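You operate a simulated robot arm through the tools that you are given. There is no shell and no other tool. Be economical: measure what you need, move in short steps, check, and stop when the job is done.

You run a simulated robot arm. Do the job below in one go: nothing can be reset, and whatever is moved stays where it is left.

## Task
Change the little basin's water, rinse the rod in it, drain it again.
Fine: fresh water to the blue band; the rod back in its pot with no milk on it.

The check looks at the end state, three seconds after you hand in, the way a careful person would. Anything else that was tipped, shoved, dropped, spilled or broken makes it a failure.

## Robot
A 6-joint arm with a two-finger parallel gripper, fixed in place. Base frame: the origin is at the foot of the arm, x ahead of it, y to its left, z up; the work surface is at about z = 0. Lengths are in mm, angles in rad, forces in N, time in s.
With the tool pointing down near the work surface it reaches from about 140 to 580 mm from the base axis. Its first joint turns from -1.152 to 1.152 rad. Payload 2.1 kg.
Tool frame: the origin (TCP) lies between the finger pads and is the grasp point; the fingertips stand 30 mm ahead of it; z points along the fingers, y is the line along which they close. The gripper opens to 94 mm. The fingers are 28 mm wide and 10 mm thick; the gripper's body (50 by 96 mm) begins 55 mm behind the TCP.
Orientation is told as [roll, pitch, yaw] about the base's x, y, z axes, in that order, counted from this pose: with the fingers straight down and closing along the base's y, the tool's x points along the base's -x, its y along +y and its z along -z.

## Interface
- The arm moves only by the tool jog_arm. Its argument "moves" is text: rows parted by semicolons, each of 7 numbers parted by spaces: the turn, a rotation vector about the tool's x, y, z in units of 120 degrees (1.0 is 120 degrees), then the shift along the tool's x, y, z in units of 150 mm (1.0 is 150 mm), then the gripper command, from -1 (fully open) to 1 (shut), values between in proportion. In form: wx wy wz dx dy dz jaw; .... A call has 1 to 8 rows; each row is the pose to reach, as a shift and turn from the pose commanded when the call began, along the tool's axes at that moment. A call with a number of a shift or a turn outside -1 to 1 is refused whole. A row lasts 0.2 s, in which the tool goes at most 50 mm and 0.15 rad; a call with a longer step from one row to the next is refused whole, and so is a gripper value outside its range. Where a pose cannot be reached the arm comes as near as it can. A force on the tool above 70 N (or 10 N above the force at the start of the call, whichever is more), or a blocked arm, ends the call early, and 0.2 s more pass. Each finger travels about 72 mm/s and halts on what it meets, pressing with about 36 N; the grip force reading is that of the motor and also rises with nothing between the fingers. The clock runs only during rows and for 0.2 s after the last one: add rows that repeat a pose to give the fingers time. The reply holds the time, the measured pose of the TCP, the force on the tool along the base axes, the opening and the grip force, in the units named above and with some noise.
- Cameras (640 x 400 px; columns grow to the right, rows downward): "scene" is fixed at [62, -370.9, 490.3]; the picture's right is [0.74, -0.68, 0.00], its down [-0.36, -0.39, -0.85] and it looks along [0.57, 0.62, -0.53] (base axes); focal length 214 px, centre (320, 200). "wrist" rides on the gripper at [-37, 0, -58] in the tool frame; the picture's right is [0.00, -1.00, 0.00], its down [0.97, 0.00, -0.24] and it looks along [0.24, 0.00, 0.97] (tool axes); focal length 218 px, centre (320, 200). There is no depth. A picture from a camera that has moved, and an enlarged one, comes with that camera's place and axes in the base frame and with its lens.
- get_image(camera): a new picture of that camera. No time passes.
- zoom(camera, box): a new picture of the part [left, top, right, bottom] of that camera's present view, enlarged. No time passes.
- job_done(): hands the job in; it is judged then, once.

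Go step by step. Nothing tells you positions but the pictures and the camera data: compare them with the known pose of the tool, close in by small moves and look again before you grip or let go. The budget is 120 turns and 76 pictures, counting those below and the enlarged ones. Unless the task says otherwise, let go and move clear before handing in, and close with one line.

The tools are called after "Emit:" as name(argument=value, ...) on one line, values as JSON. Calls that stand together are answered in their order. jog_arm: Moves the arm, as the interface text tells. Its arguments: {"type":"object","properties":{"moves":{"type":"string"}},"required":["moves"]} The other tools are called the same way: get_image (camera) takes a picture; zoom (camera, box) takes an enlarged picture of a part of a camera's view; job_done () hands the job in.

At the start:

```text
time: 0.0
tool_pos: [311.4, -46.3, 416.3]
tcp_rot: [0.001, -0.002, 0.001]
wrist_force: [-0.1, -0.2, 0.1]
finger_gap: 94.2
finger_force: 0.0
```

scene: 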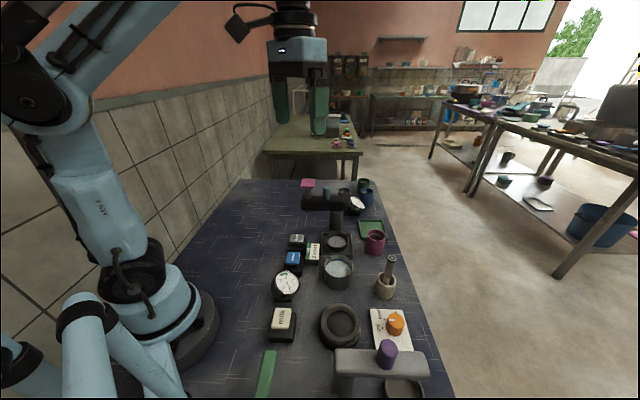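
wrist: 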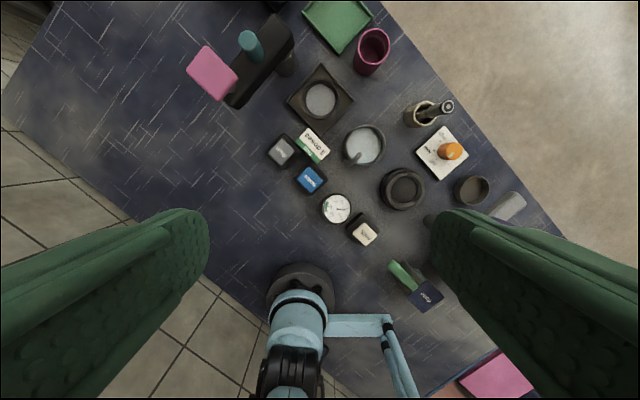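

I see a cluttered bench with a basin, buttons, pots and taps. I'll look at it enlarged first.

Emit:
zoom(camera="scene", box=[240, 170, 440, 295])

Emit:
zoom(camera="scene", box=[240, 275, 440, 400])

Emit:
zoom(camera="wrist", box=[250, 80, 442, 200])

Emit:
zoom(camera="wrist", box=[300, 100, 540, 250])

```text
3.20 times, centred on (340, 232) of scene
camera zoom: at [62.0, -370.9, 490.3], right [0.74, -0.68, 0.0], down [-0.36, -0.39, -0.85], along [0.57, 0.62, -0.53], focal length 686 px, centre (256, 96)
```

zoom: 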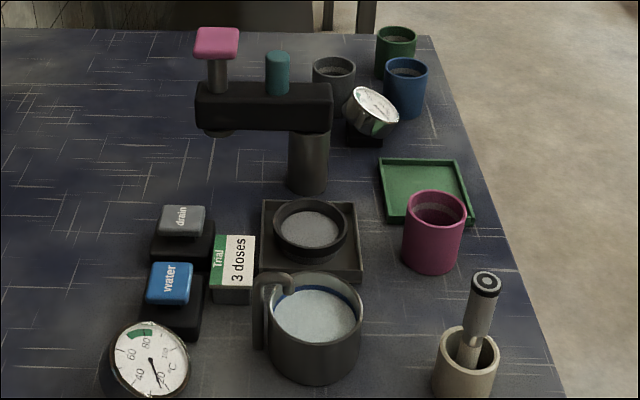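

```text
3.20 times, centred on (340, 338) of scene
camera zoom: at [62.0, -370.9, 490.3], right [0.74, -0.68, 0.0], down [-0.36, -0.39, -0.85], along [0.57, 0.62, -0.53], focal length 686 px, centre (256, -240)
```

zoom: 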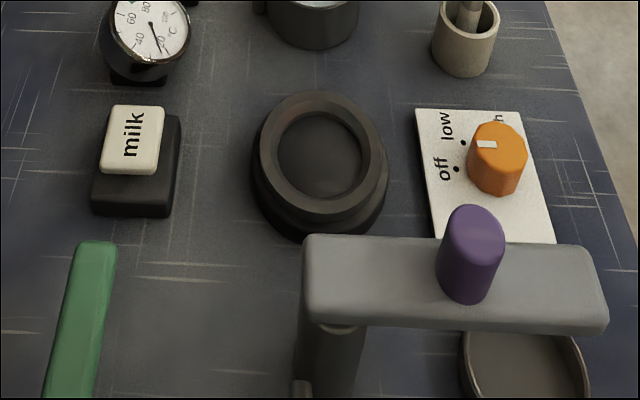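

```text
3.33 times, centred on (346, 140) of wrist
camera zoom: at [348.4, -45.1, 474.8], right [0.0, -1.0, 0.0], down [-0.97, 0.0, 0.24], along [-0.24, 0.0, -0.97], focal length 728 px, centre (233, 400)
```

zoom: 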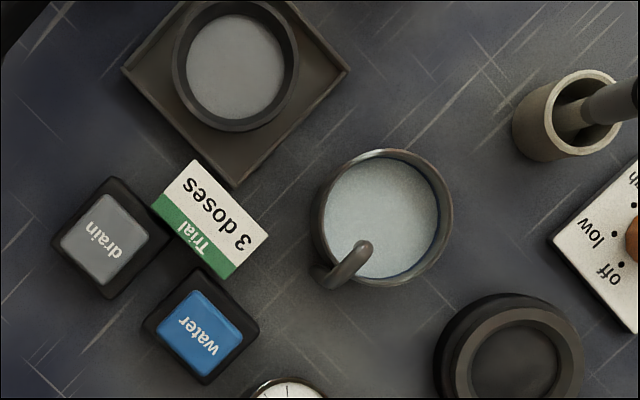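

```text
2.67 times, centred on (420, 175) of wrist
camera zoom: at [348.4, -45.1, 474.8], right [0.0, -1.0, 0.0], down [-0.97, 0.0, 0.24], along [-0.24, 0.0, -0.97], focal length 582 px, centre (53, 267)
```

zoom: 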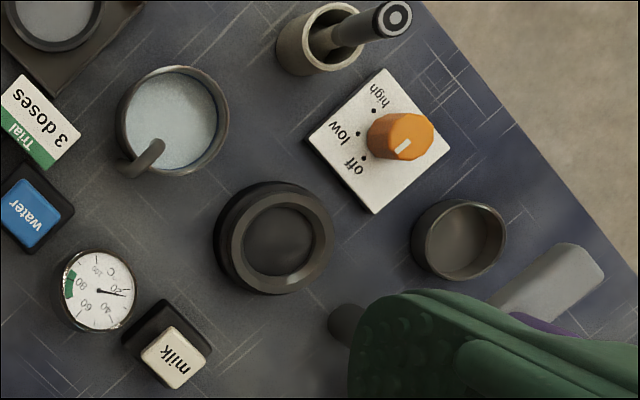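

The basin looks like the cup with the hook spout and blue band at about (350,-128). The rod's pot is near (405,-232), the water button near (285,-22) and drain near (338,31). I'll move closer for a better view.

Emit:
jog_arm(moves="0 0 0 -0.042 -0.187 0.213 -1; 0 0 0 -0.084 -0.373 0.427 -1; 0 0 0 -0.127 -0.56 0.64 -1; 0 0 0 -0.127 -0.56 0.64 -1")

Emit:
get_image(camera="wrist")

Emit:
zoom(camera="scene", box=[270, 220, 410, 308])

```text
time: 1.0
tool_pos: [330.8, -130.9, 318.8]
tcp_rot: [0.0, -0.002, 0.002]
wrist_force: [0.2, -0.1, 0.2]
finger_gap: 94.0
finger_force: 0.0
```

```text
69 pictures are left
camera wrist: at [367.9, -129.8, 378.8], right [0.0, -1.0, 0.0], down [-0.97, 0.0, 0.24], along [-0.24, 0.0, -0.97], focal length 218 px, centre (320, 200)
```

wrist: 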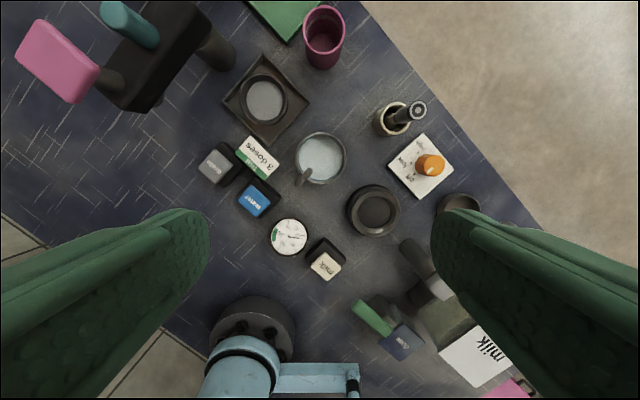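

```text
4.55 times, centred on (340, 264) of scene
camera zoom: at [62.0, -370.9, 490.3], right [0.74, -0.68, 0.0], down [-0.36, -0.39, -0.85], along [0.57, 0.62, -0.53], focal length 975 px, centre (229, -91)
```

zoom: 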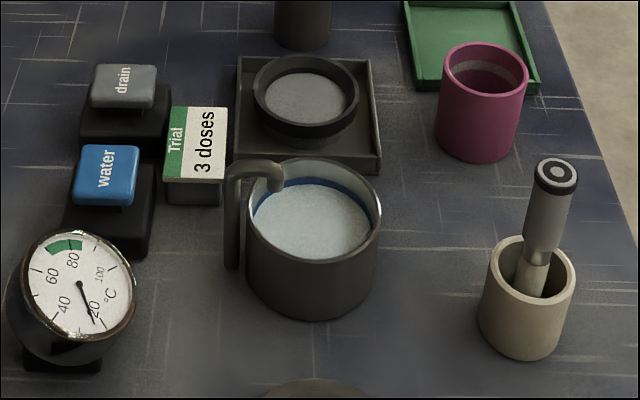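

Next I'll view the buttons closely: closing the gripper and moving over the drain/water area.

Emit:
jog_arm(moves="0 0 0 0.05 0.25 0.15 0; 0 0 0 0.1 0.5 0.3 0.5; 0 0 0 0.14 0.75 0.45 1; 0 0 0 0.18 0.93 0.6 1; 0 0 0 0.18 0.93 0.75 1; 0 0 0 0.18 0.93 0.75 1")

Emit:
get_image(camera="wrist")

```text
time: 2.4
tool_pos: [304.8, 10.7, 207.4]
tcp_rot: [0.0, -0.002, 0.001]
wrist_force: [0.0, -0.2, -0.3]
finger_gap: 0.0
finger_force: 32.4
```

```text
67 pictures are left
camera wrist: at [341.3, 10.1, 266.1], right [0.0, -1.0, 0.0], down [-0.97, 0.0, 0.24], along [-0.24, 0.0, -0.97], focal length 218 px, centre (320, 200)
```

wrist: 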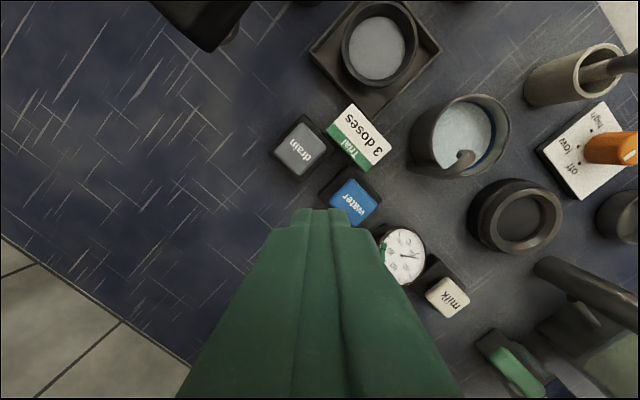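

Drain cap is at about (336,31) and water cap at (283,-22), tops near z=45. I go above drain with the fingers closed.

Emit:
jog_arm(moves="0 0 0 -0.1 0.065 0.25 1; 0 0 0 -0.207 0.135 0.5 1; 0 0 0 -0.207 0.135 0.7 1; 0 0 0 -0.207 0.135 0.7 1")

Emit:
zoom(camera="scene", box=[270, 220, 410, 308])

```text
time: 3.4
tool_pos: [337.4, 29.6, 100.5]
tcp_rot: [0.0, -0.002, 0.001]
wrist_force: [1.1, -0.7, 0.9]
finger_gap: 0.0
finger_force: 33.2
```

```text
4.55 times, centred on (340, 264) of scene
camera zoom: at [62.0, -370.8, 490.3], right [0.74, -0.68, 0.0], down [-0.36, -0.39, -0.85], along [0.57, 0.62, -0.53], focal length 975 px, centre (229, -91)
```

zoom: 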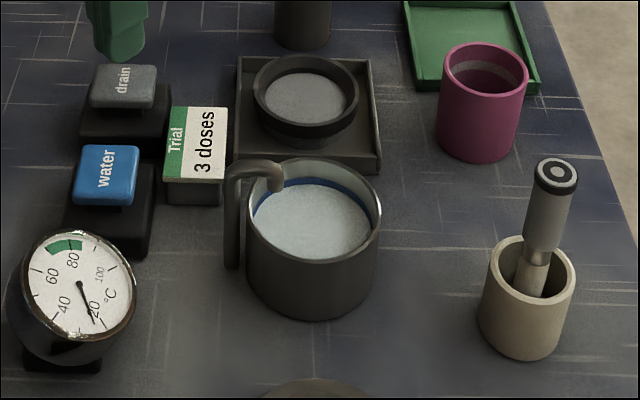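

Alignment over drain looks right. Pressing slowly down.

Emit:
jog_arm(moves="0 0 0 0 0 0.06 1; 0 0 0 0 0 0.1 1; 0 0 0 0 0 0.13 1; 0 0 0 0 0 0.16 1; 0 0 0 0 0 0.18 1")

Emit:
zoom(camera="scene", box=[270, 220, 410, 308])

```text
time: 4.6
tool_pos: [335.1, 30.5, 74.8]
tcp_rot: [0.0, -0.003, 0.002]
wrist_force: [1.7, 0.3, 0.2]
finger_gap: 0.0
finger_force: 32.7
```

```text
4.55 times, centred on (340, 264) of scene
camera zoom: at [62.0, -370.9, 490.3], right [0.74, -0.68, 0.0], down [-0.36, -0.39, -0.85], along [0.57, 0.62, -0.53], focal length 975 px, centre (229, -91)
```

zoom: 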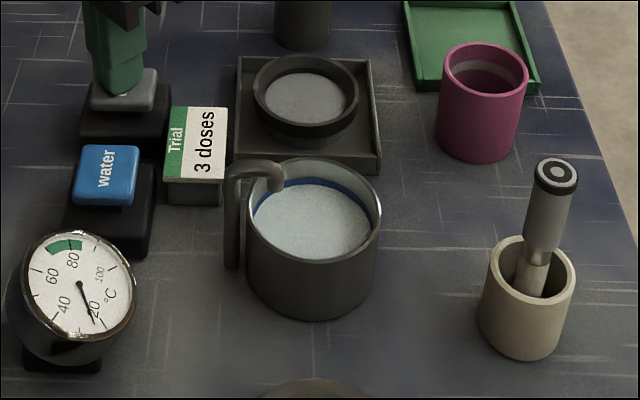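

The tip is just at the cap with no contact force yet; I press further.

Emit:
jog_arm(moves="0 0 0 0 0 0.02 1; 0 0 0 0 0 0.04 1; 0 0 0 0 0 0.06 1; 0 0 0 0 0 0.07 1")

Emit:
zoom(camera="scene", box=[270, 220, 410, 308])

```text
time: 5.6
tool_pos: [335.6, 31.5, 65.6]
tcp_rot: [0.0, -0.002, 0.0]
wrist_force: [-1.7, 0.2, 8.0]
finger_gap: 0.0
finger_force: 32.9
```

```text
4.55 times, centred on (340, 264) of scene
camera zoom: at [62.0, -370.9, 490.3], right [0.74, -0.68, 0.0], down [-0.36, -0.39, -0.85], along [0.57, 0.62, -0.53], focal length 975 px, centre (229, -91)
```

zoom: 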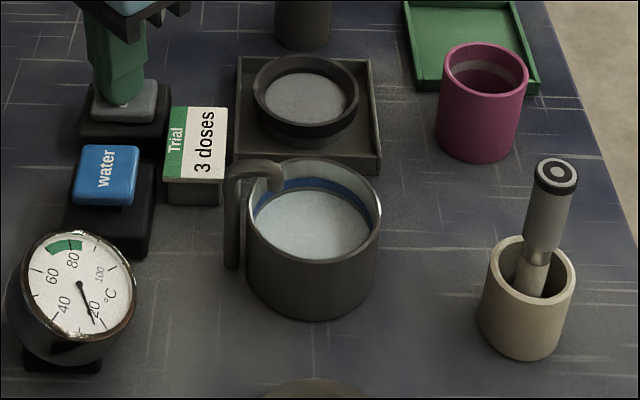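

The button went in and the level is dropping. I hold it to see the rate.

Emit:
jog_arm(moves="0 0 0 0 0 0 1; 0 0 0 0 0 0 1; 0 0 0 0 0 0 1; 0 0 0 0 0 0 1; 0 0 0 0 0 0 1; 0 0 0 0 0 0 1; 0 0 0 0 0 0 1; 0 0 0 0 0 0 1")

Emit:
zoom(camera="scene", box=[270, 220, 410, 308])

```text
time: 7.4
tool_pos: [335.2, 32.0, 66.2]
tcp_rot: [0.0, -0.001, 0.002]
wrist_force: [-3.1, 1.1, 9.5]
finger_gap: 0.2
finger_force: 32.7
```

```text
4.55 times, centred on (340, 264) of scene
camera zoom: at [62.0, -370.9, 490.3], right [0.74, -0.68, 0.0], down [-0.36, -0.39, -0.85], along [0.57, 0.62, -0.53], focal length 975 px, centre (229, -91)
```

zoom: 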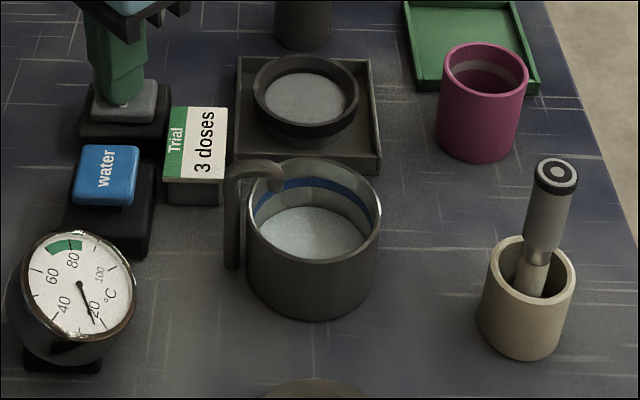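

Hold-to-drain seems to work. I keep holding.

Emit:
jog_arm(moves="0 0 0 0 0 0 1; 0 0 0 0 0 0 1; 0 0 0 0 0 0 1; 0 0 0 0 0 0 1; 0 0 0 0 0 0 1; 0 0 0 0 0 0 1; 0 0 0 0 0 0 1; 0 0 0 0 0 0 1")

Emit:
jog_arm(moves="0 0 0 0 0 0 1; 0 0 0 0 0 0 1; 0 0 0 0 0 0 1; 0 0 0 0 0 0 1; 0 0 0 0 0 0 1; 0 0 0 0 0 0 1; 0 0 0 0 0 0 1; 0 0 0 0 0 0 1")

Emit:
zoom(camera="scene", box=[270, 220, 410, 308])

```text
time: 9.2
tool_pos: [336.2, 30.6, 65.4]
tcp_rot: [-0.001, -0.002, 0.001]
wrist_force: [-2.3, 1.1, 9.3]
finger_gap: 0.0
finger_force: 33.6
```

```text
time: 11.0
tool_pos: [336.1, 30.5, 66.5]
tcp_rot: [0.0, -0.001, 0.0]
wrist_force: [-0.9, -0.2, 10.2]
finger_gap: 0.0
finger_force: 33.2
```

```text
4.55 times, centred on (340, 264) of scene
camera zoom: at [62.0, -370.9, 490.3], right [0.74, -0.68, 0.0], down [-0.36, -0.39, -0.85], along [0.57, 0.62, -0.53], focal length 975 px, centre (229, -91)
```

zoom: 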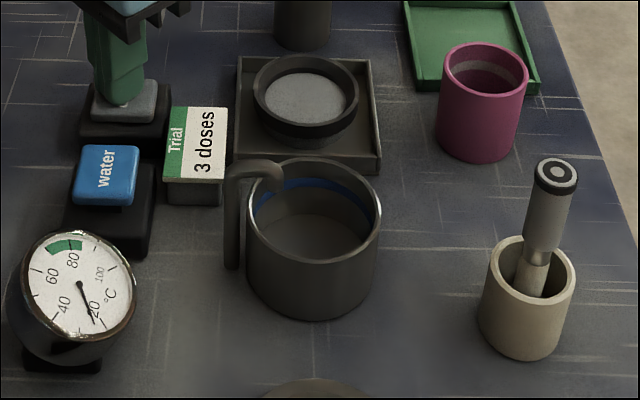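

The basin looks empty. I hold a moment longer, lift, and check the water button position relative to the tip.

Emit:
jog_arm(moves="0 0 0 0 0 0 1; 0 0 0 0 0 0 1; 0 0 0 0 0 0 1; 0 0 0 0 0 -0.15 1; 0 0 0 0 0 -0.27 1; 0 0 0 0.18 -0.18 -0.27 1; 0 0 0 0.353 -0.35 -0.27 1; 0 0 0 0.353 -0.35 -0.15 1")

Emit:
zoom(camera="scene", box=[270, 220, 410, 308])

Emit:
zoom(camera="wrist", box=[240, 100, 480, 250])

```text
time: 12.8
tool_pos: [282.6, -20.0, 87.4]
tcp_rot: [0.0, -0.001, 0.001]
wrist_force: [0.1, -0.4, 0.4]
finger_gap: 0.1
finger_force: 33.4
```

```text
4.55 times, centred on (340, 264) of scene
camera zoom: at [62.0, -370.9, 490.3], right [0.74, -0.68, 0.0], down [-0.36, -0.39, -0.85], along [0.57, 0.62, -0.53], focal length 975 px, centre (229, -91)
```

zoom: 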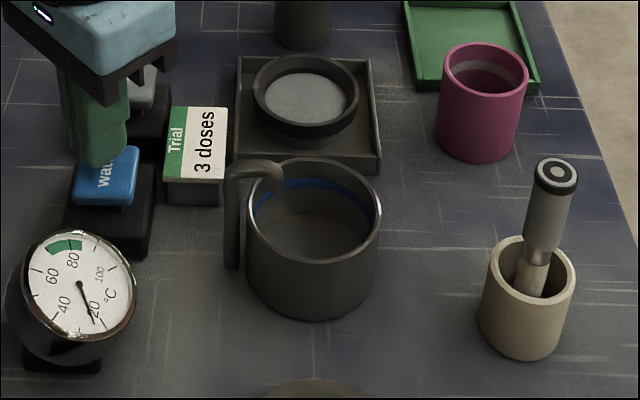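

```text
2.67 times, centred on (360, 175) of wrist
camera zoom: at [318.8, -21.5, 146.5], right [0.0, -1.0, 0.0], down [-0.97, 0.0, 0.24], along [-0.24, 0.0, -0.97], focal length 582 px, centre (213, 267)
```

zoom: 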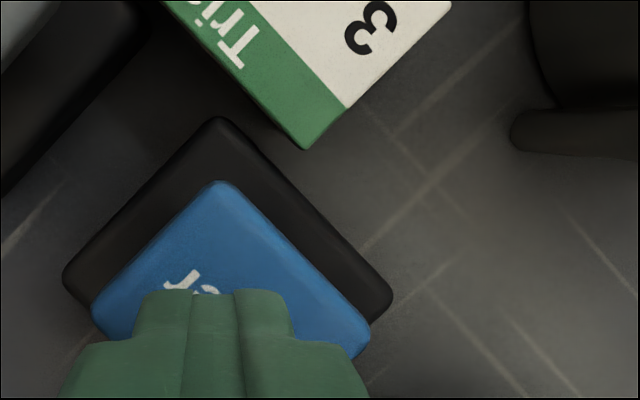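

Cap centre is at about (282,-25). I nudge that way and press down, then look.

Emit:
jog_arm(moves="0 0 0 0 -0.027 0.05 1; 0 0 0 0 -0.027 0.09 1; 0 0 0 0 -0.027 0.12 1; 0 0 0 0 -0.027 0.14 1")

Emit:
zoom(camera="scene", box=[270, 220, 410, 308])

```text
time: 13.8
tool_pos: [282.5, -25.8, 66.9]
tcp_rot: [0.0, -0.001, 0.002]
wrist_force: [0.8, 0.3, 1.4]
finger_gap: 0.1
finger_force: 32.8
```

```text
4.55 times, centred on (340, 264) of scene
camera zoom: at [62.0, -370.9, 490.3], right [0.74, -0.68, 0.0], down [-0.36, -0.39, -0.85], along [0.57, 0.62, -0.53], focal length 975 px, centre (229, -91)
```

zoom: 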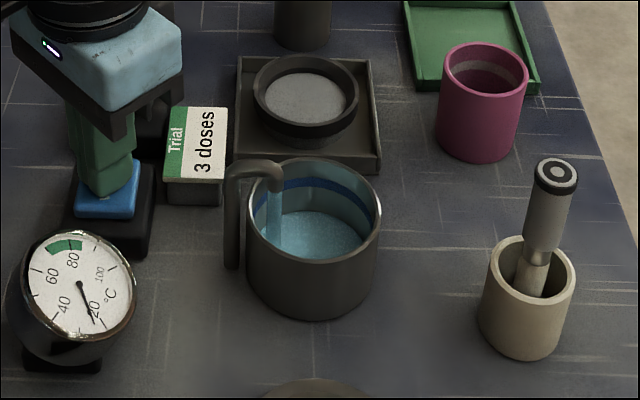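

Fresh blue water is flowing. I release now to measure the rate.

Emit:
jog_arm(moves="0 0 0 0 0 0 1; 0 0 0 0 0 -0.08 1")

Emit:
zoom(camera="scene", box=[270, 220, 410, 308])

```text
time: 14.4
tool_pos: [283.2, -24.8, 79.5]
tcp_rot: [0.0, -0.002, 0.003]
wrist_force: [0.7, 0.1, -0.7]
finger_gap: 0.2
finger_force: 33.1
```

```text
4.55 times, centred on (340, 264) of scene
camera zoom: at [62.0, -370.8, 490.3], right [0.74, -0.68, 0.0], down [-0.36, -0.39, -0.85], along [0.57, 0.62, -0.53], focal length 975 px, centre (229, -91)
```

zoom: 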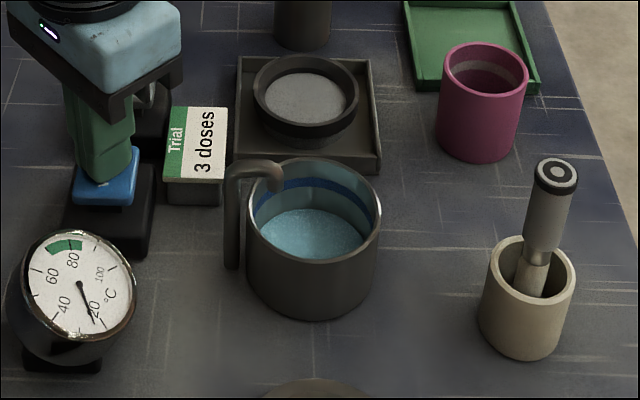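

Flow stops on release. The level is well under the band; I press again for about a second.

Emit:
jog_arm(moves="0 0 0 0 0 0.085 1; 0 0 0 0 0 0.085 1; 0 0 0 0 0 0.085 1; 0 0 0 0 0 0.085 1; 0 0 0 0 0 0 1")

Emit:
zoom(camera="scene", box=[315, 245, 365, 295])

```text
time: 15.6
tool_pos: [282.9, -25.4, 78.2]
tcp_rot: [0.003, -0.002, 0.001]
wrist_force: [-0.1, 1.1, -0.1]
finger_gap: 0.0
finger_force: 33.2
```

```text
8.00 times, centred on (340, 270) of scene
camera zoom: at [62.0, -370.8, 490.3], right [0.74, -0.68, 0.0], down [-0.36, -0.39, -0.85], along [0.57, 0.62, -0.53], focal length 1716 px, centre (160, -360)
```

zoom: 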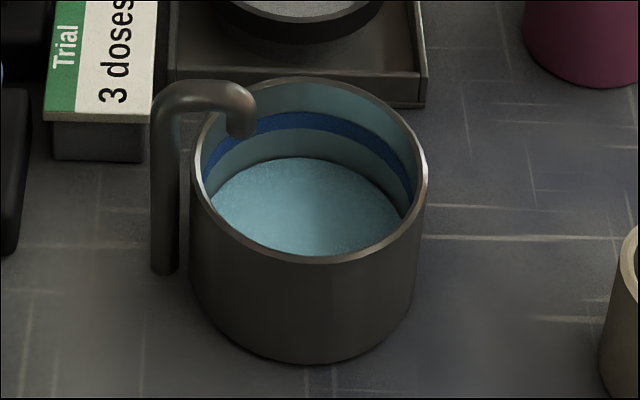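

Rising; I still need about 30 px in this view. Pressing longer.

Emit:
jog_arm(moves="0 0 0 0 0 0.08 1; 0 0 0 0 0 0.08 1; 0 0 0 0 0 0.08 1; 0 0 0 0 0 0.08 1; 0 0 0 0 0 0.08 1; 0 0 0 0 0 0.08 1; 0 0 0 0 0 0.08 1; 0 0 0 0 0 0 1")

Emit:
zoom(camera="scene", box=[315, 245, 365, 295])

```text
time: 17.4
tool_pos: [283.8, -25.7, 78.0]
tcp_rot: [0.0, -0.002, 0.002]
wrist_force: [0.2, -0.3, 0.8]
finger_gap: 0.0
finger_force: 32.9
```

```text
8.00 times, centred on (340, 270) of scene
camera zoom: at [62.0, -370.9, 490.3], right [0.74, -0.68, 0.0], down [-0.36, -0.39, -0.85], along [0.57, 0.62, -0.53], focal length 1716 px, centre (160, -360)
```

zoom: 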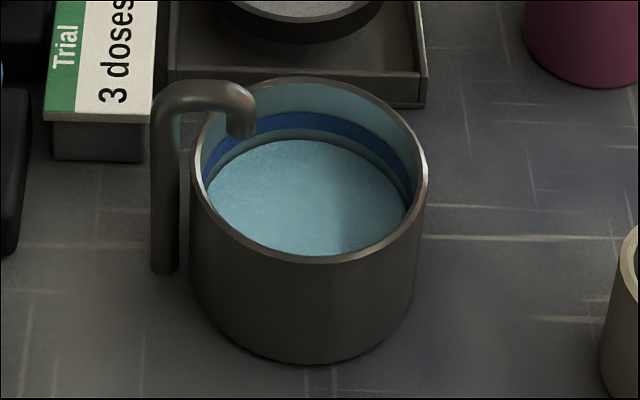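

That raised it 18 px. The same again should land it mid-band.

Emit:
jog_arm(moves="0 0 0 0 0 0.08 1; 0 0 0 0 0 0.08 1; 0 0 0 0 0 0.08 1; 0 0 0 0 0 0.08 1; 0 0 0 0 0 0.08 1; 0 0 0 0 0 0.08 1; 0 0 0 0 0 0 1; 0 0 0 0 0 -0.2 1")

Emit:
zoom(camera="scene", box=[315, 245, 365, 295])

```text
time: 19.2
tool_pos: [281.3, -26.1, 107.6]
tcp_rot: [-0.001, -0.001, 0.001]
wrist_force: [0.9, -0.9, 1.2]
finger_gap: 0.0
finger_force: 32.8
```

```text
8.00 times, centred on (340, 270) of scene
camera zoom: at [62.0, -370.8, 490.3], right [0.74, -0.68, 0.0], down [-0.36, -0.39, -0.85], along [0.57, 0.62, -0.53], focal length 1716 px, centre (160, -360)
```

zoom: 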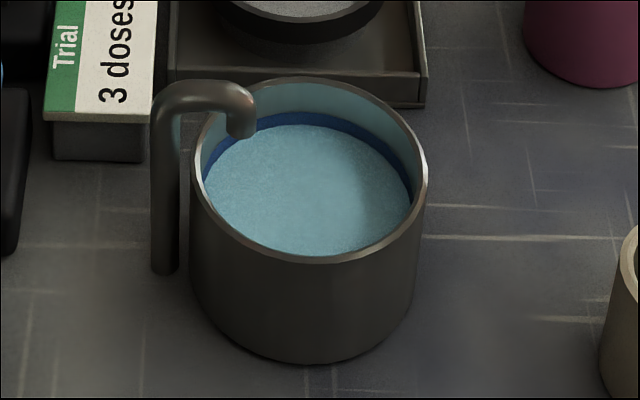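

Level sits within the blue band. Now to the rod: I rise, open, and go above it for a look.

Emit:
jog_arm(moves="0 0 0 0 0 -0.33 1; 0 0 0 0 0 -0.66 0.6; 0 0 0 0 -0.1 -0.85 0.2; 0 0 0 -0.15 -0.36 -0.85 0; 0 0 0 -0.3 -0.62 -0.85 -0.2; 0 0 0 -0.45 -0.88 -0.85 -0.4; 0 0 0 -0.58 -1 -0.85 -0.4; 0 0 0 -0.58 -1 -0.85 -0.4")

Emit:
get_image(camera="wrist")

Emit:
zoom(camera="scene", box=[350, 245, 430, 305])

```text
time: 21.0
tool_pos: [369.1, -175.7, 235.4]
tcp_rot: [0.002, -0.002, 0.001]
wrist_force: [0.2, 0.6, -0.1]
finger_gap: 65.6
finger_force: 0.1
```

```text
54 pictures are left
camera wrist: at [405.6, -176.4, 294.2], right [0.0, -1.0, 0.0], down [-0.97, 0.0, 0.24], along [-0.24, 0.0, -0.97], focal length 218 px, centre (320, 200)
```

wrist: 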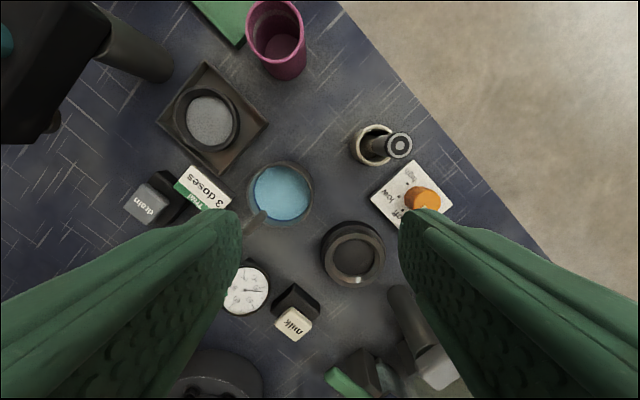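

```text
6.67 times, centred on (390, 275) of scene
camera zoom: at [62.0, -370.9, 490.3], right [0.74, -0.68, 0.0], down [-0.36, -0.39, -0.85], along [0.57, 0.62, -0.53], focal length 1430 px, centre (-147, -300)
```

zoom: 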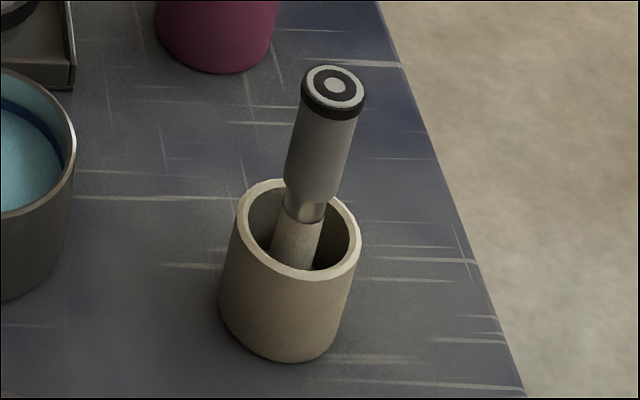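

Rod is vertical at about (406,-235), top z≈127, handle down to ~z 72; pot rim z≈52. I move above it and look.

Emit:
jog_arm(moves="0 0 0 -0.12 -0.2 0 -0.4; 0 0 0 -0.25 -0.395 0 -0.4; 0 0 0 -0.25 -0.395 0.2 -0.4; 0 0 0 -0.25 -0.395 0.37 -0.4; 0 0 0 -0.25 -0.395 0.37 -0.4")

Emit:
get_image(camera="wrist")

Emit:
zoom(camera="scene", box=[340, 205, 440, 305])

```text
time: 22.2
tool_pos: [406.4, -234.6, 179.2]
tcp_rot: [0.002, -0.002, 0.002]
wrist_force: [-0.2, -0.4, 0.5]
finger_gap: 65.8
finger_force: 0.0
```

```text
52 pictures are left
camera wrist: at [443.5, -234.7, 238.9], right [0.0, -1.0, 0.0], down [-0.97, 0.0, 0.24], along [-0.24, 0.0, -0.97], focal length 218 px, centre (320, 200)
```

wrist: 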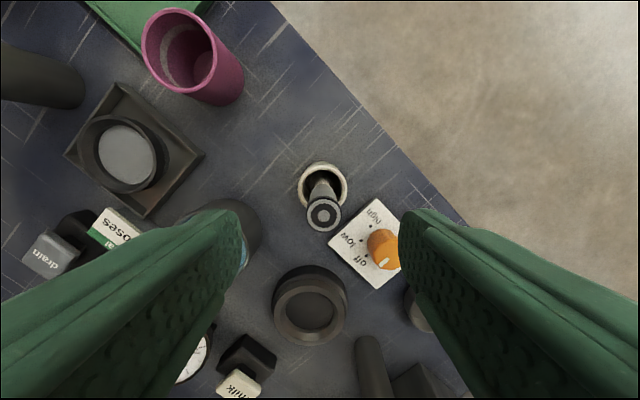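

```text
4.00 times, centred on (390, 255) of scene
camera zoom: at [62.0, -370.9, 490.3], right [0.74, -0.68, 0.0], down [-0.36, -0.39, -0.85], along [0.57, 0.62, -0.53], focal length 858 px, centre (40, -20)
```

zoom: 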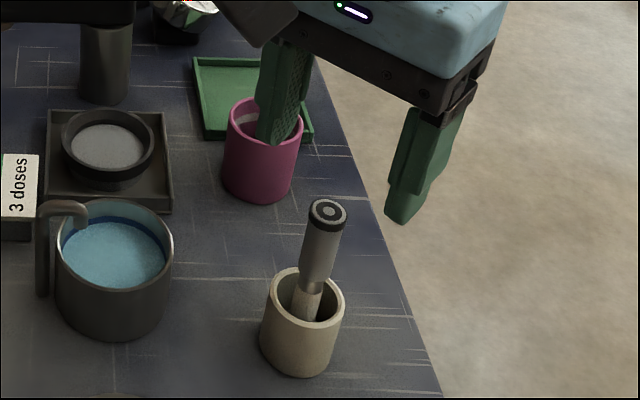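

Aligned. Descending around the handle to z≈103.

Emit:
jog_arm(moves="0 0 0 -0.01 -0.005 0.2 -0.4; 0 0 0 -0.01 -0.005 0.4 -0.4; 0 0 0 -0.01 -0.005 0.5 -0.4; 0 0 0 -0.01 -0.005 0.5 -0.4")

Emit:
zoom(camera="scene", box=[340, 205, 440, 305])

Emit:
get_image(camera="wrist")

```text
time: 23.2
tool_pos: [408.3, -235.5, 104.8]
tcp_rot: [0.0, -0.001, 0.001]
wrist_force: [-0.2, -1.3, 0.2]
finger_gap: 66.0
finger_force: 0.0
```

```text
4.00 times, centred on (390, 255) of scene
camera zoom: at [62.0, -370.8, 490.3], right [0.74, -0.68, 0.0], down [-0.36, -0.39, -0.85], along [0.57, 0.62, -0.53], focal length 858 px, centre (40, -20)
```

zoom: 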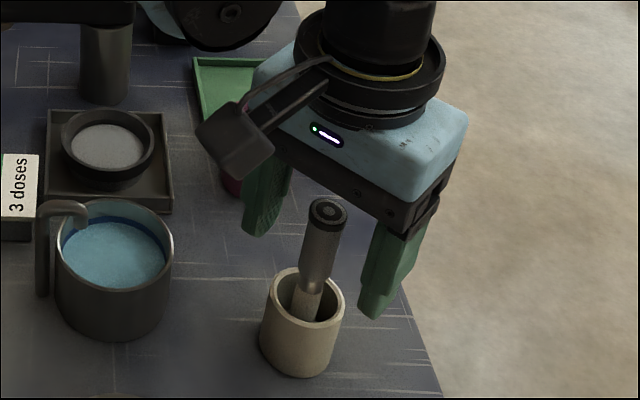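

```text
49 pictures are left
camera wrist: at [445.1, -235.4, 163.3], right [0.0, -1.0, 0.0], down [-0.97, 0.0, 0.24], along [-0.24, 0.0, -0.97], focal length 218 px, centre (320, 200)
```

wrist: 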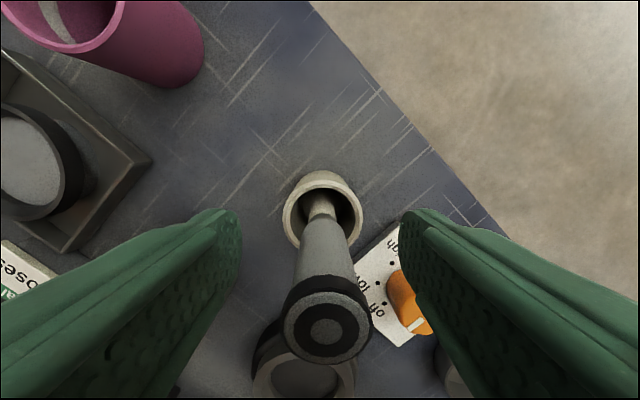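

The rod is centred between the fingers. Closing.

Emit:
jog_arm(moves="0 0 0 0 0 0 0.4; 0 0 0 0 0 0 0.7; 0 0 0 0 0 0 1; 0 0 0 0 0 0 1; 0 0 0 0 0 0 1")

Emit:
zoom(camera="scene", box=[340, 205, 440, 305])

```text
time: 24.4
tool_pos: [408.5, -235.5, 105.1]
tcp_rot: [0.001, -0.003, 0.002]
wrist_force: [0.6, -0.2, -0.4]
finger_gap: 17.9
finger_force: 36.3
```

```text
4.00 times, centred on (390, 255) of scene
camera zoom: at [62.0, -370.9, 490.3], right [0.74, -0.68, 0.0], down [-0.36, -0.39, -0.85], along [0.57, 0.62, -0.53], focal length 858 px, centre (40, -20)
```

zoom: 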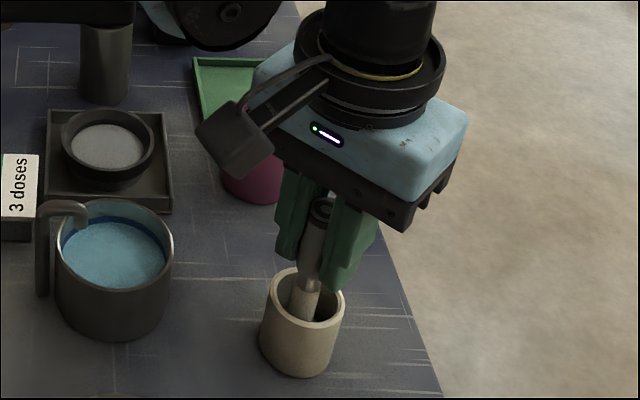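

Grip is firm at 17.9 mm. I lift it straight out.

Emit:
jog_arm(moves="0 0 0 0 0 -0.15 1; 0 0 0 0 0 -0.35 1; 0 0 0 0 0 -0.55 1; 0 0 0 0 0 -0.75 1; 0 0 0 0 0 -0.75 1")

Emit:
zoom(camera="scene", box=[310, 165, 450, 305])

Emit:
get_image(camera="wrist")

```text
time: 25.6
tool_pos: [409.2, -235.3, 218.9]
tcp_rot: [0.0, -0.002, 0.002]
wrist_force: [-0.1, 0.2, -0.9]
finger_gap: 17.8
finger_force: 35.9
```

```text
2.86 times, centred on (380, 235) of scene
camera zoom: at [62.0, -370.9, 490.3], right [0.74, -0.68, 0.0], down [-0.36, -0.39, -0.85], along [0.57, 0.62, -0.53], focal length 613 px, centre (149, 100)
```

zoom: 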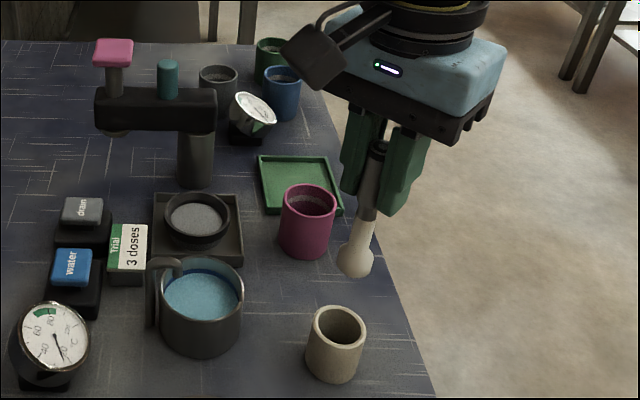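

```text
46 pictures are left
camera wrist: at [445.3, -235.6, 277.2], right [0.0, -1.0, 0.0], down [-0.97, 0.0, 0.24], along [-0.24, 0.0, -0.97], focal length 218 px, centre (320, 200)
```

wrist: 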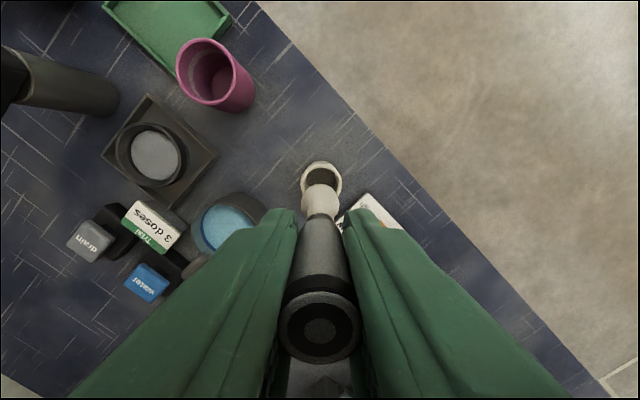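

The rod is out; its bulb end is cream-coloured. I look closely at how far up the milk reaches.

Emit:
zoom(camera="scene", box=[415, 215, 455, 265])

Emit:
zoom(camera="scene", box=[410, 210, 460, 270])

```text
8.00 times, centred on (435, 240) of scene
camera zoom: at [62.0, -370.9, 490.3], right [0.74, -0.68, 0.0], down [-0.36, -0.39, -0.85], along [0.57, 0.62, -0.53], focal length 1716 px, centre (-600, -120)
```

zoom: 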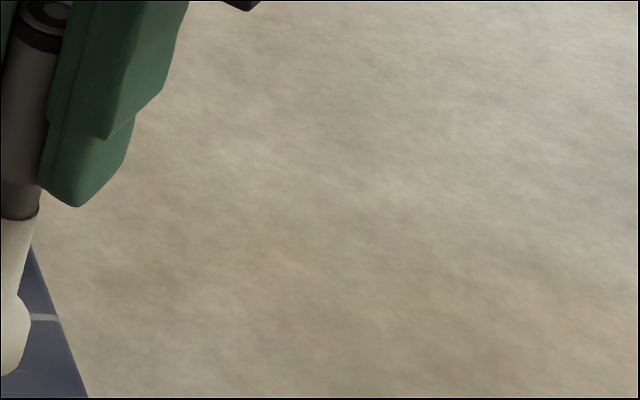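

```text
6.67 times, centred on (435, 240) of scene
camera zoom: at [62.0, -370.9, 490.3], right [0.74, -0.68, 0.0], down [-0.36, -0.39, -0.85], along [0.57, 0.62, -0.53], focal length 1430 px, centre (-447, -67)
```

zoom: 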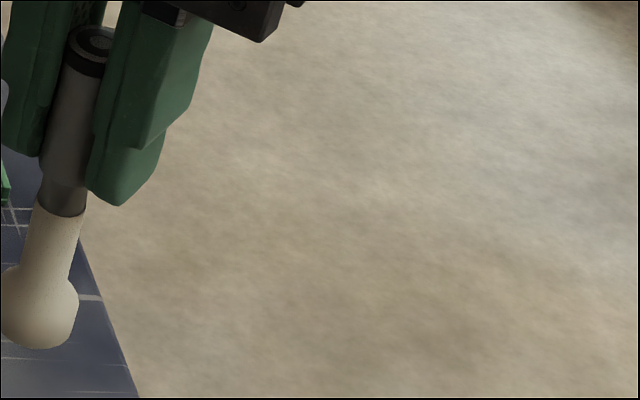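

Milk covers the lower ~48 mm. Basin centre ≈ (351,-130), rim z≈55, spout on the near-left; I aim for (356,-138) and look first.

Emit:
jog_arm(moves="0 0 0 0.118 0.216 0 1; 0 0 0 0.236 0.432 0 1; 0 0 0 0.353 0.647 0 1; 0 0 0 0.353 0.647 0.15 1; 0 0 0 0.353 0.647 0.3 1; 0 0 0 0.353 0.647 0.3 1")

Emit:
zoom(camera="scene", box=[280, 205, 400, 305])

Emit:
get_image(camera="wrist")

```text
time: 27.0
tool_pos: [356.2, -137.6, 173.3]
tcp_rot: [0.0, -0.003, 0.002]
wrist_force: [0.4, 0.3, -0.4]
finger_gap: 17.8
finger_force: 36.1
```

```text
4.00 times, centred on (340, 255) of scene
camera zoom: at [62.0, -370.8, 490.3], right [0.74, -0.68, 0.0], down [-0.36, -0.39, -0.85], along [0.57, 0.62, -0.53], focal length 858 px, centre (240, -20)
```

zoom: 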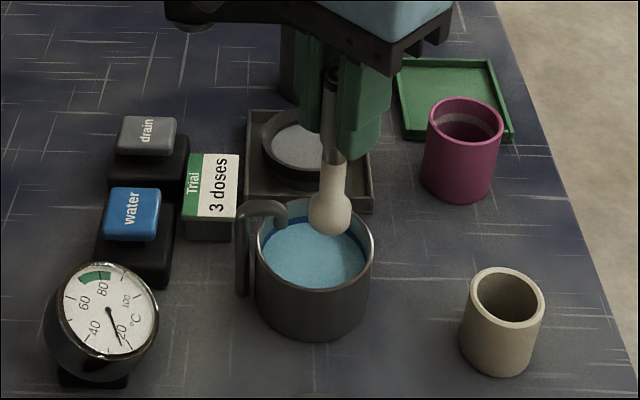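

```text
42 pictures are left
camera wrist: at [392.3, -138.4, 231.5], right [0.0, -1.0, 0.0], down [-0.97, 0.0, 0.24], along [-0.24, 0.0, -0.97], focal length 218 px, centre (320, 200)
```

wrist: 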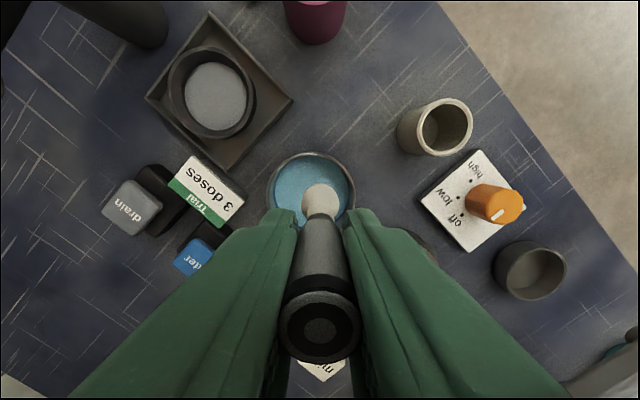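

Basin centre confirmed near (353,-131); the bulb is clear of the spout. Lowering into the water.

Emit:
jog_arm(moves="0 0 0 0 0 0.1 1; 0 0 0 0 0 0.2 1; 0 0 0 0 0 0.3 1; 0 0 0 0 0 0.36 1; 0 0 0 0 0 0.4 1; 0 0 0 0 0 0.4 1")

Emit:
zoom(camera="scene", box=[280, 205, 400, 305])

```text
time: 28.4
tool_pos: [354.9, -139.9, 112.8]
tcp_rot: [0.0, -0.002, 0.002]
wrist_force: [0.7, 0.1, -0.2]
finger_gap: 17.9
finger_force: 35.9
```

```text
4.00 times, centred on (340, 255) of scene
camera zoom: at [62.0, -370.9, 490.3], right [0.74, -0.68, 0.0], down [-0.36, -0.39, -0.85], along [0.57, 0.62, -0.53], focal length 858 px, centre (240, -20)
```

zoom: 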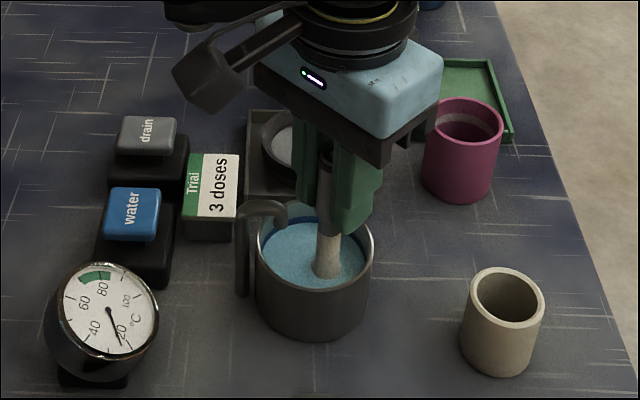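

I zoom to see how much coated shaft remains above water.

Emit:
zoom(camera="scene", box=[335, 245, 375, 285])

```text
10.00 times, centred on (355, 265) of scene
camera zoom: at [62.0, -370.9, 490.3], right [0.74, -0.68, 0.0], down [-0.36, -0.39, -0.85], along [0.57, 0.62, -0.53], focal length 2145 px, centre (-30, -450)
```

zoom: 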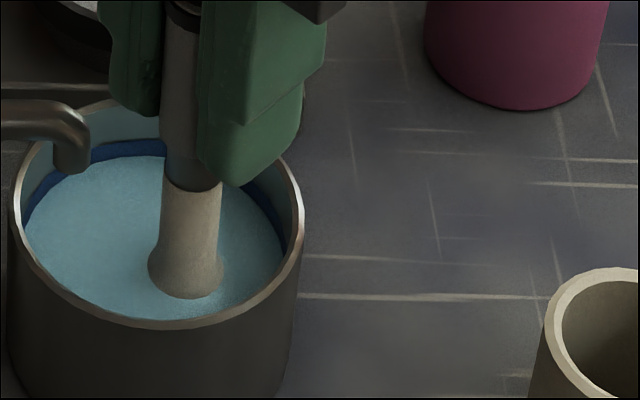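

About 38 mm is still exposed. I go deeper slowly, watching force for the floor.

Emit:
jog_arm(moves="0 0 0 0 0 0.025 1; 0 0 0 0 0 0.05 1; 0 0 0 0 0 0.075 1; 0 0 0 0 0 0.1 1; 0 0 0 0 0 0.1 1")

Emit:
zoom(camera="scene", box=[315, 245, 365, 295])

```text
time: 29.6
tool_pos: [356.0, -138.1, 97.0]
tcp_rot: [0.0, -0.003, 0.001]
wrist_force: [0.9, 0.0, 27.3]
finger_gap: 18.2
finger_force: 36.1
```

```text
8.00 times, centred on (340, 270) of scene
camera zoom: at [61.9, -370.8, 490.3], right [0.74, -0.68, 0.0], down [-0.36, -0.39, -0.85], along [0.57, 0.62, -0.53], focal length 1716 px, centre (160, -360)
```

zoom: 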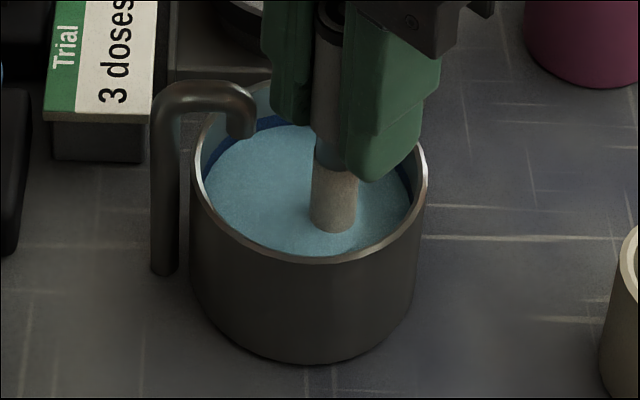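

The rod touches the floor at 27 N. I back off 3 mm and swirl gently away from the spout.

Emit:
jog_arm(moves="0 0 0 0 0 -0.02 1; 0 0 0 -0.04 0 -0.02 1; 0 0 0 -0.04 -0.03 -0.02 1; 0 0 0 0 -0.03 -0.02 1; 0 0 0 0 0 -0.02 1; 0 0 0 -0.04 0 -0.02 1; 0 0 0 -0.04 -0.03 -0.02 1; 0 0 0 0 0 -0.02 1")

Emit:
zoom(camera="scene", box=[315, 245, 365, 295])

```text
time: 31.4
tool_pos: [356.2, -137.9, 100.5]
tcp_rot: [-0.001, 0.0, 0.001]
wrist_force: [0.2, 0.3, 0.2]
finger_gap: 18.0
finger_force: 35.4
```

```text
8.00 times, centred on (340, 270) of scene
camera zoom: at [62.0, -370.9, 490.3], right [0.74, -0.68, 0.0], down [-0.36, -0.39, -0.85], along [0.57, 0.62, -0.53], focal length 1716 px, centre (160, -360)
```

zoom: 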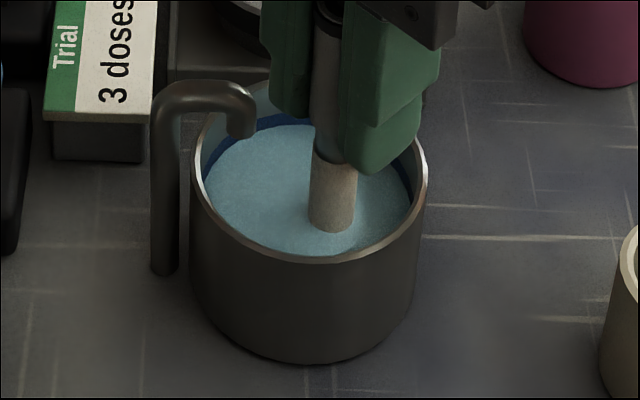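

Now I lift to see whether the rod came clean.

Emit:
jog_arm(moves="0 0 0 0 0 -0.15 1; 0 0 0 0 0 -0.3 1; 0 0 0 0 0 -0.45 1; 0 0 0 0 0 -0.5 1; 0 0 0 0 0 -0.5 1")

Emit:
zoom(camera="scene", box=[320, 230, 380, 290])

```text
time: 32.6
tool_pos: [355.0, -136.9, 176.9]
tcp_rot: [-0.001, -0.002, 0.001]
wrist_force: [-0.8, -0.7, -0.5]
finger_gap: 17.8
finger_force: 35.6
```

```text
6.67 times, centred on (350, 260) of scene
camera zoom: at [62.0, -370.9, 490.3], right [0.74, -0.68, 0.0], down [-0.36, -0.39, -0.85], along [0.57, 0.62, -0.53], focal length 1430 px, centre (120, -200)
```

zoom: 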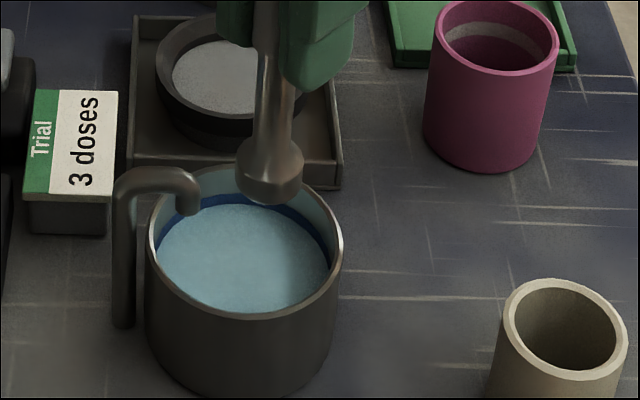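

The rod is bare metal now. I bring it back over the pot.

Emit:
jog_arm(moves="0 0 0 0 0 -0.15 1; 0 0 0 0 0 -0.3 1; 0 0 0 -0.118 -0.216 -0.3 1; 0 0 0 -0.236 -0.432 -0.3 1; 0 0 0 -0.35 -0.65 -0.3 1; 0 0 0 -0.35 -0.65 -0.3 1; 0 0 0 -0.35 -0.65 -0.1 1; 0 0 0 -0.35 -0.65 -0.1 1")

Emit:
zoom(camera="scene", box=[340, 205, 440, 305])

Emit:
get_image(camera="wrist")

```text
time: 34.4
tool_pos: [409.2, -235.5, 190.8]
tcp_rot: [-0.001, -0.002, 0.001]
wrist_force: [-0.7, 0.3, -0.5]
finger_gap: 18.0
finger_force: 36.4
```

```text
4.00 times, centred on (390, 255) of scene
camera zoom: at [62.0, -370.9, 490.3], right [0.74, -0.68, 0.0], down [-0.36, -0.39, -0.85], along [0.57, 0.62, -0.53], focal length 858 px, centre (40, -20)
```

zoom: 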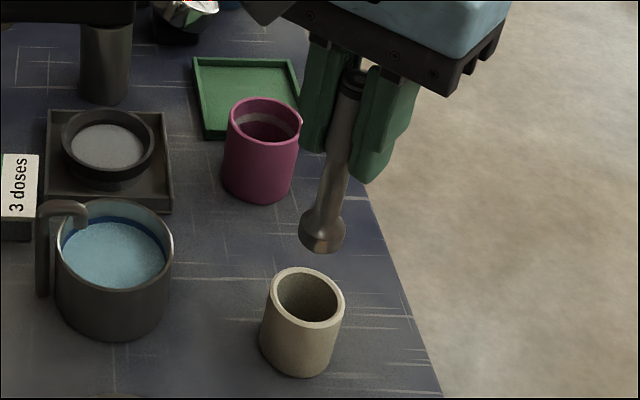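

```text
35 pictures are left
camera wrist: at [444.7, -235.7, 249.7], right [0.0, -1.0, 0.0], down [-0.97, 0.0, 0.24], along [-0.24, 0.0, -0.97], focal length 218 px, centre (320, 200)
```

wrist: 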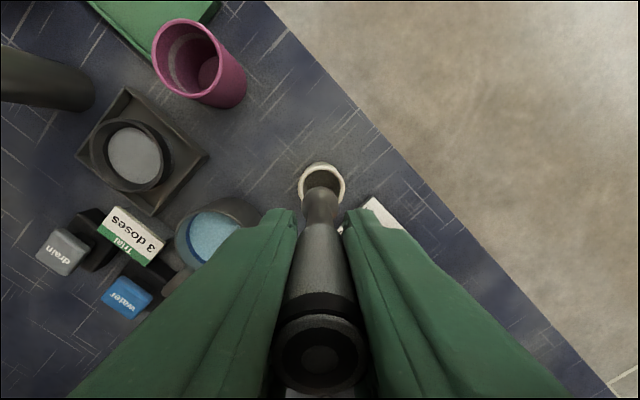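

Aligned over the pot. Lowering it in slowly.

Emit:
jog_arm(moves="0 0 0 0 0 0.15 1; 0 0 0 0 0 0.28 1; 0 0 0 0 0 0.4 1; 0 0 0 0 0 0.48 1; 0 0 0 0 0 0.53 1; 0 0 0 0 0 0.55 1; 0 0 0 0 0 0.55 1")

Emit:
zoom(camera="scene", box=[340, 205, 440, 305])

```text
time: 36.0
tool_pos: [408.3, -235.4, 109.3]
tcp_rot: [0.001, -0.002, 0.001]
wrist_force: [1.0, -0.3, -1.1]
finger_gap: 18.0
finger_force: 36.1
```

```text
4.00 times, centred on (390, 255) of scene
camera zoom: at [62.0, -370.9, 490.3], right [0.74, -0.68, 0.0], down [-0.36, -0.39, -0.85], along [0.57, 0.62, -0.53], focal length 858 px, centre (40, -20)
```

zoom: 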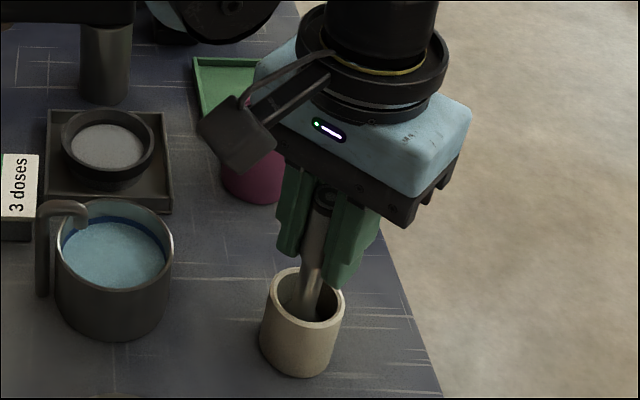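

Inside the pot without contact. I lower in 1 mm steps until it seats.

Emit:
jog_arm(moves="0 0 0 0 0 0.01 1; 0 0 0 0 0 0.02 1; 0 0 0 0 0 0.026 1; 0 0 0 0 0 0.026 1")

```text
time: 37.0
tool_pos: [407.6, -235.6, 104.8]
tcp_rot: [0.001, -0.002, 0.001]
wrist_force: [0.5, -0.2, 0.1]
finger_gap: 18.2
finger_force: 36.2
```

Emit:
jog_arm(moves="0 0 0 0 0 0.006 1; 0 0 0 0 0 0.012 1; 0 0 0 0 0 0.018 1; 0 0 0 0 0 0.018 1")

```text
time: 38.0
tool_pos: [407.4, -235.1, 101.4]
tcp_rot: [-0.001, -0.001, 0.003]
wrist_force: [1.0, -0.1, 0.1]
finger_gap: 18.2
finger_force: 36.1
```

No contact yet (the rod slid a little up in the grip at the basin floor). Continuing.

Emit:
jog_arm(moves="0 0 0 0 0 0.006 1; 0 0 0 0 0 0.012 1; 0 0 0 0 0 0.018 1; 0 0 0 0 0 0.024 1; 0 0 0 0 0 0.024 1")

Emit:
zoom(camera="scene", box=[360, 235, 420, 305])

```text
time: 39.2
tool_pos: [409.4, -235.5, 98.3]
tcp_rot: [0.0, -0.001, 0.001]
wrist_force: [-0.8, -0.2, 0.3]
finger_gap: 18.2
finger_force: 35.6
```

```text
5.71 times, centred on (390, 270) of scene
camera zoom: at [62.0, -370.9, 490.3], right [0.74, -0.68, 0.0], down [-0.36, -0.39, -0.85], along [0.57, 0.62, -0.53], focal length 1226 px, centre (-80, -200)
```

zoom: 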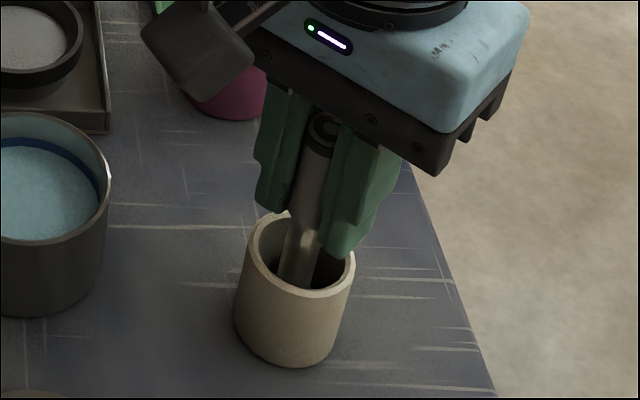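

Emit:
jog_arm(moves="0 0 0 0 0 0.008 1; 0 0 0 0 0 0.016 1; 0 0 0 0 0 0.024 1; 0 0 0 0 0 0.03 1; 0 0 0 0 0 0.03 1")

```text
time: 40.4
tool_pos: [409.0, -235.9, 93.5]
tcp_rot: [0.0, -0.001, 0.001]
wrist_force: [0.0, -1.4, 28.4]
finger_gap: 17.9
finger_force: 36.3
```

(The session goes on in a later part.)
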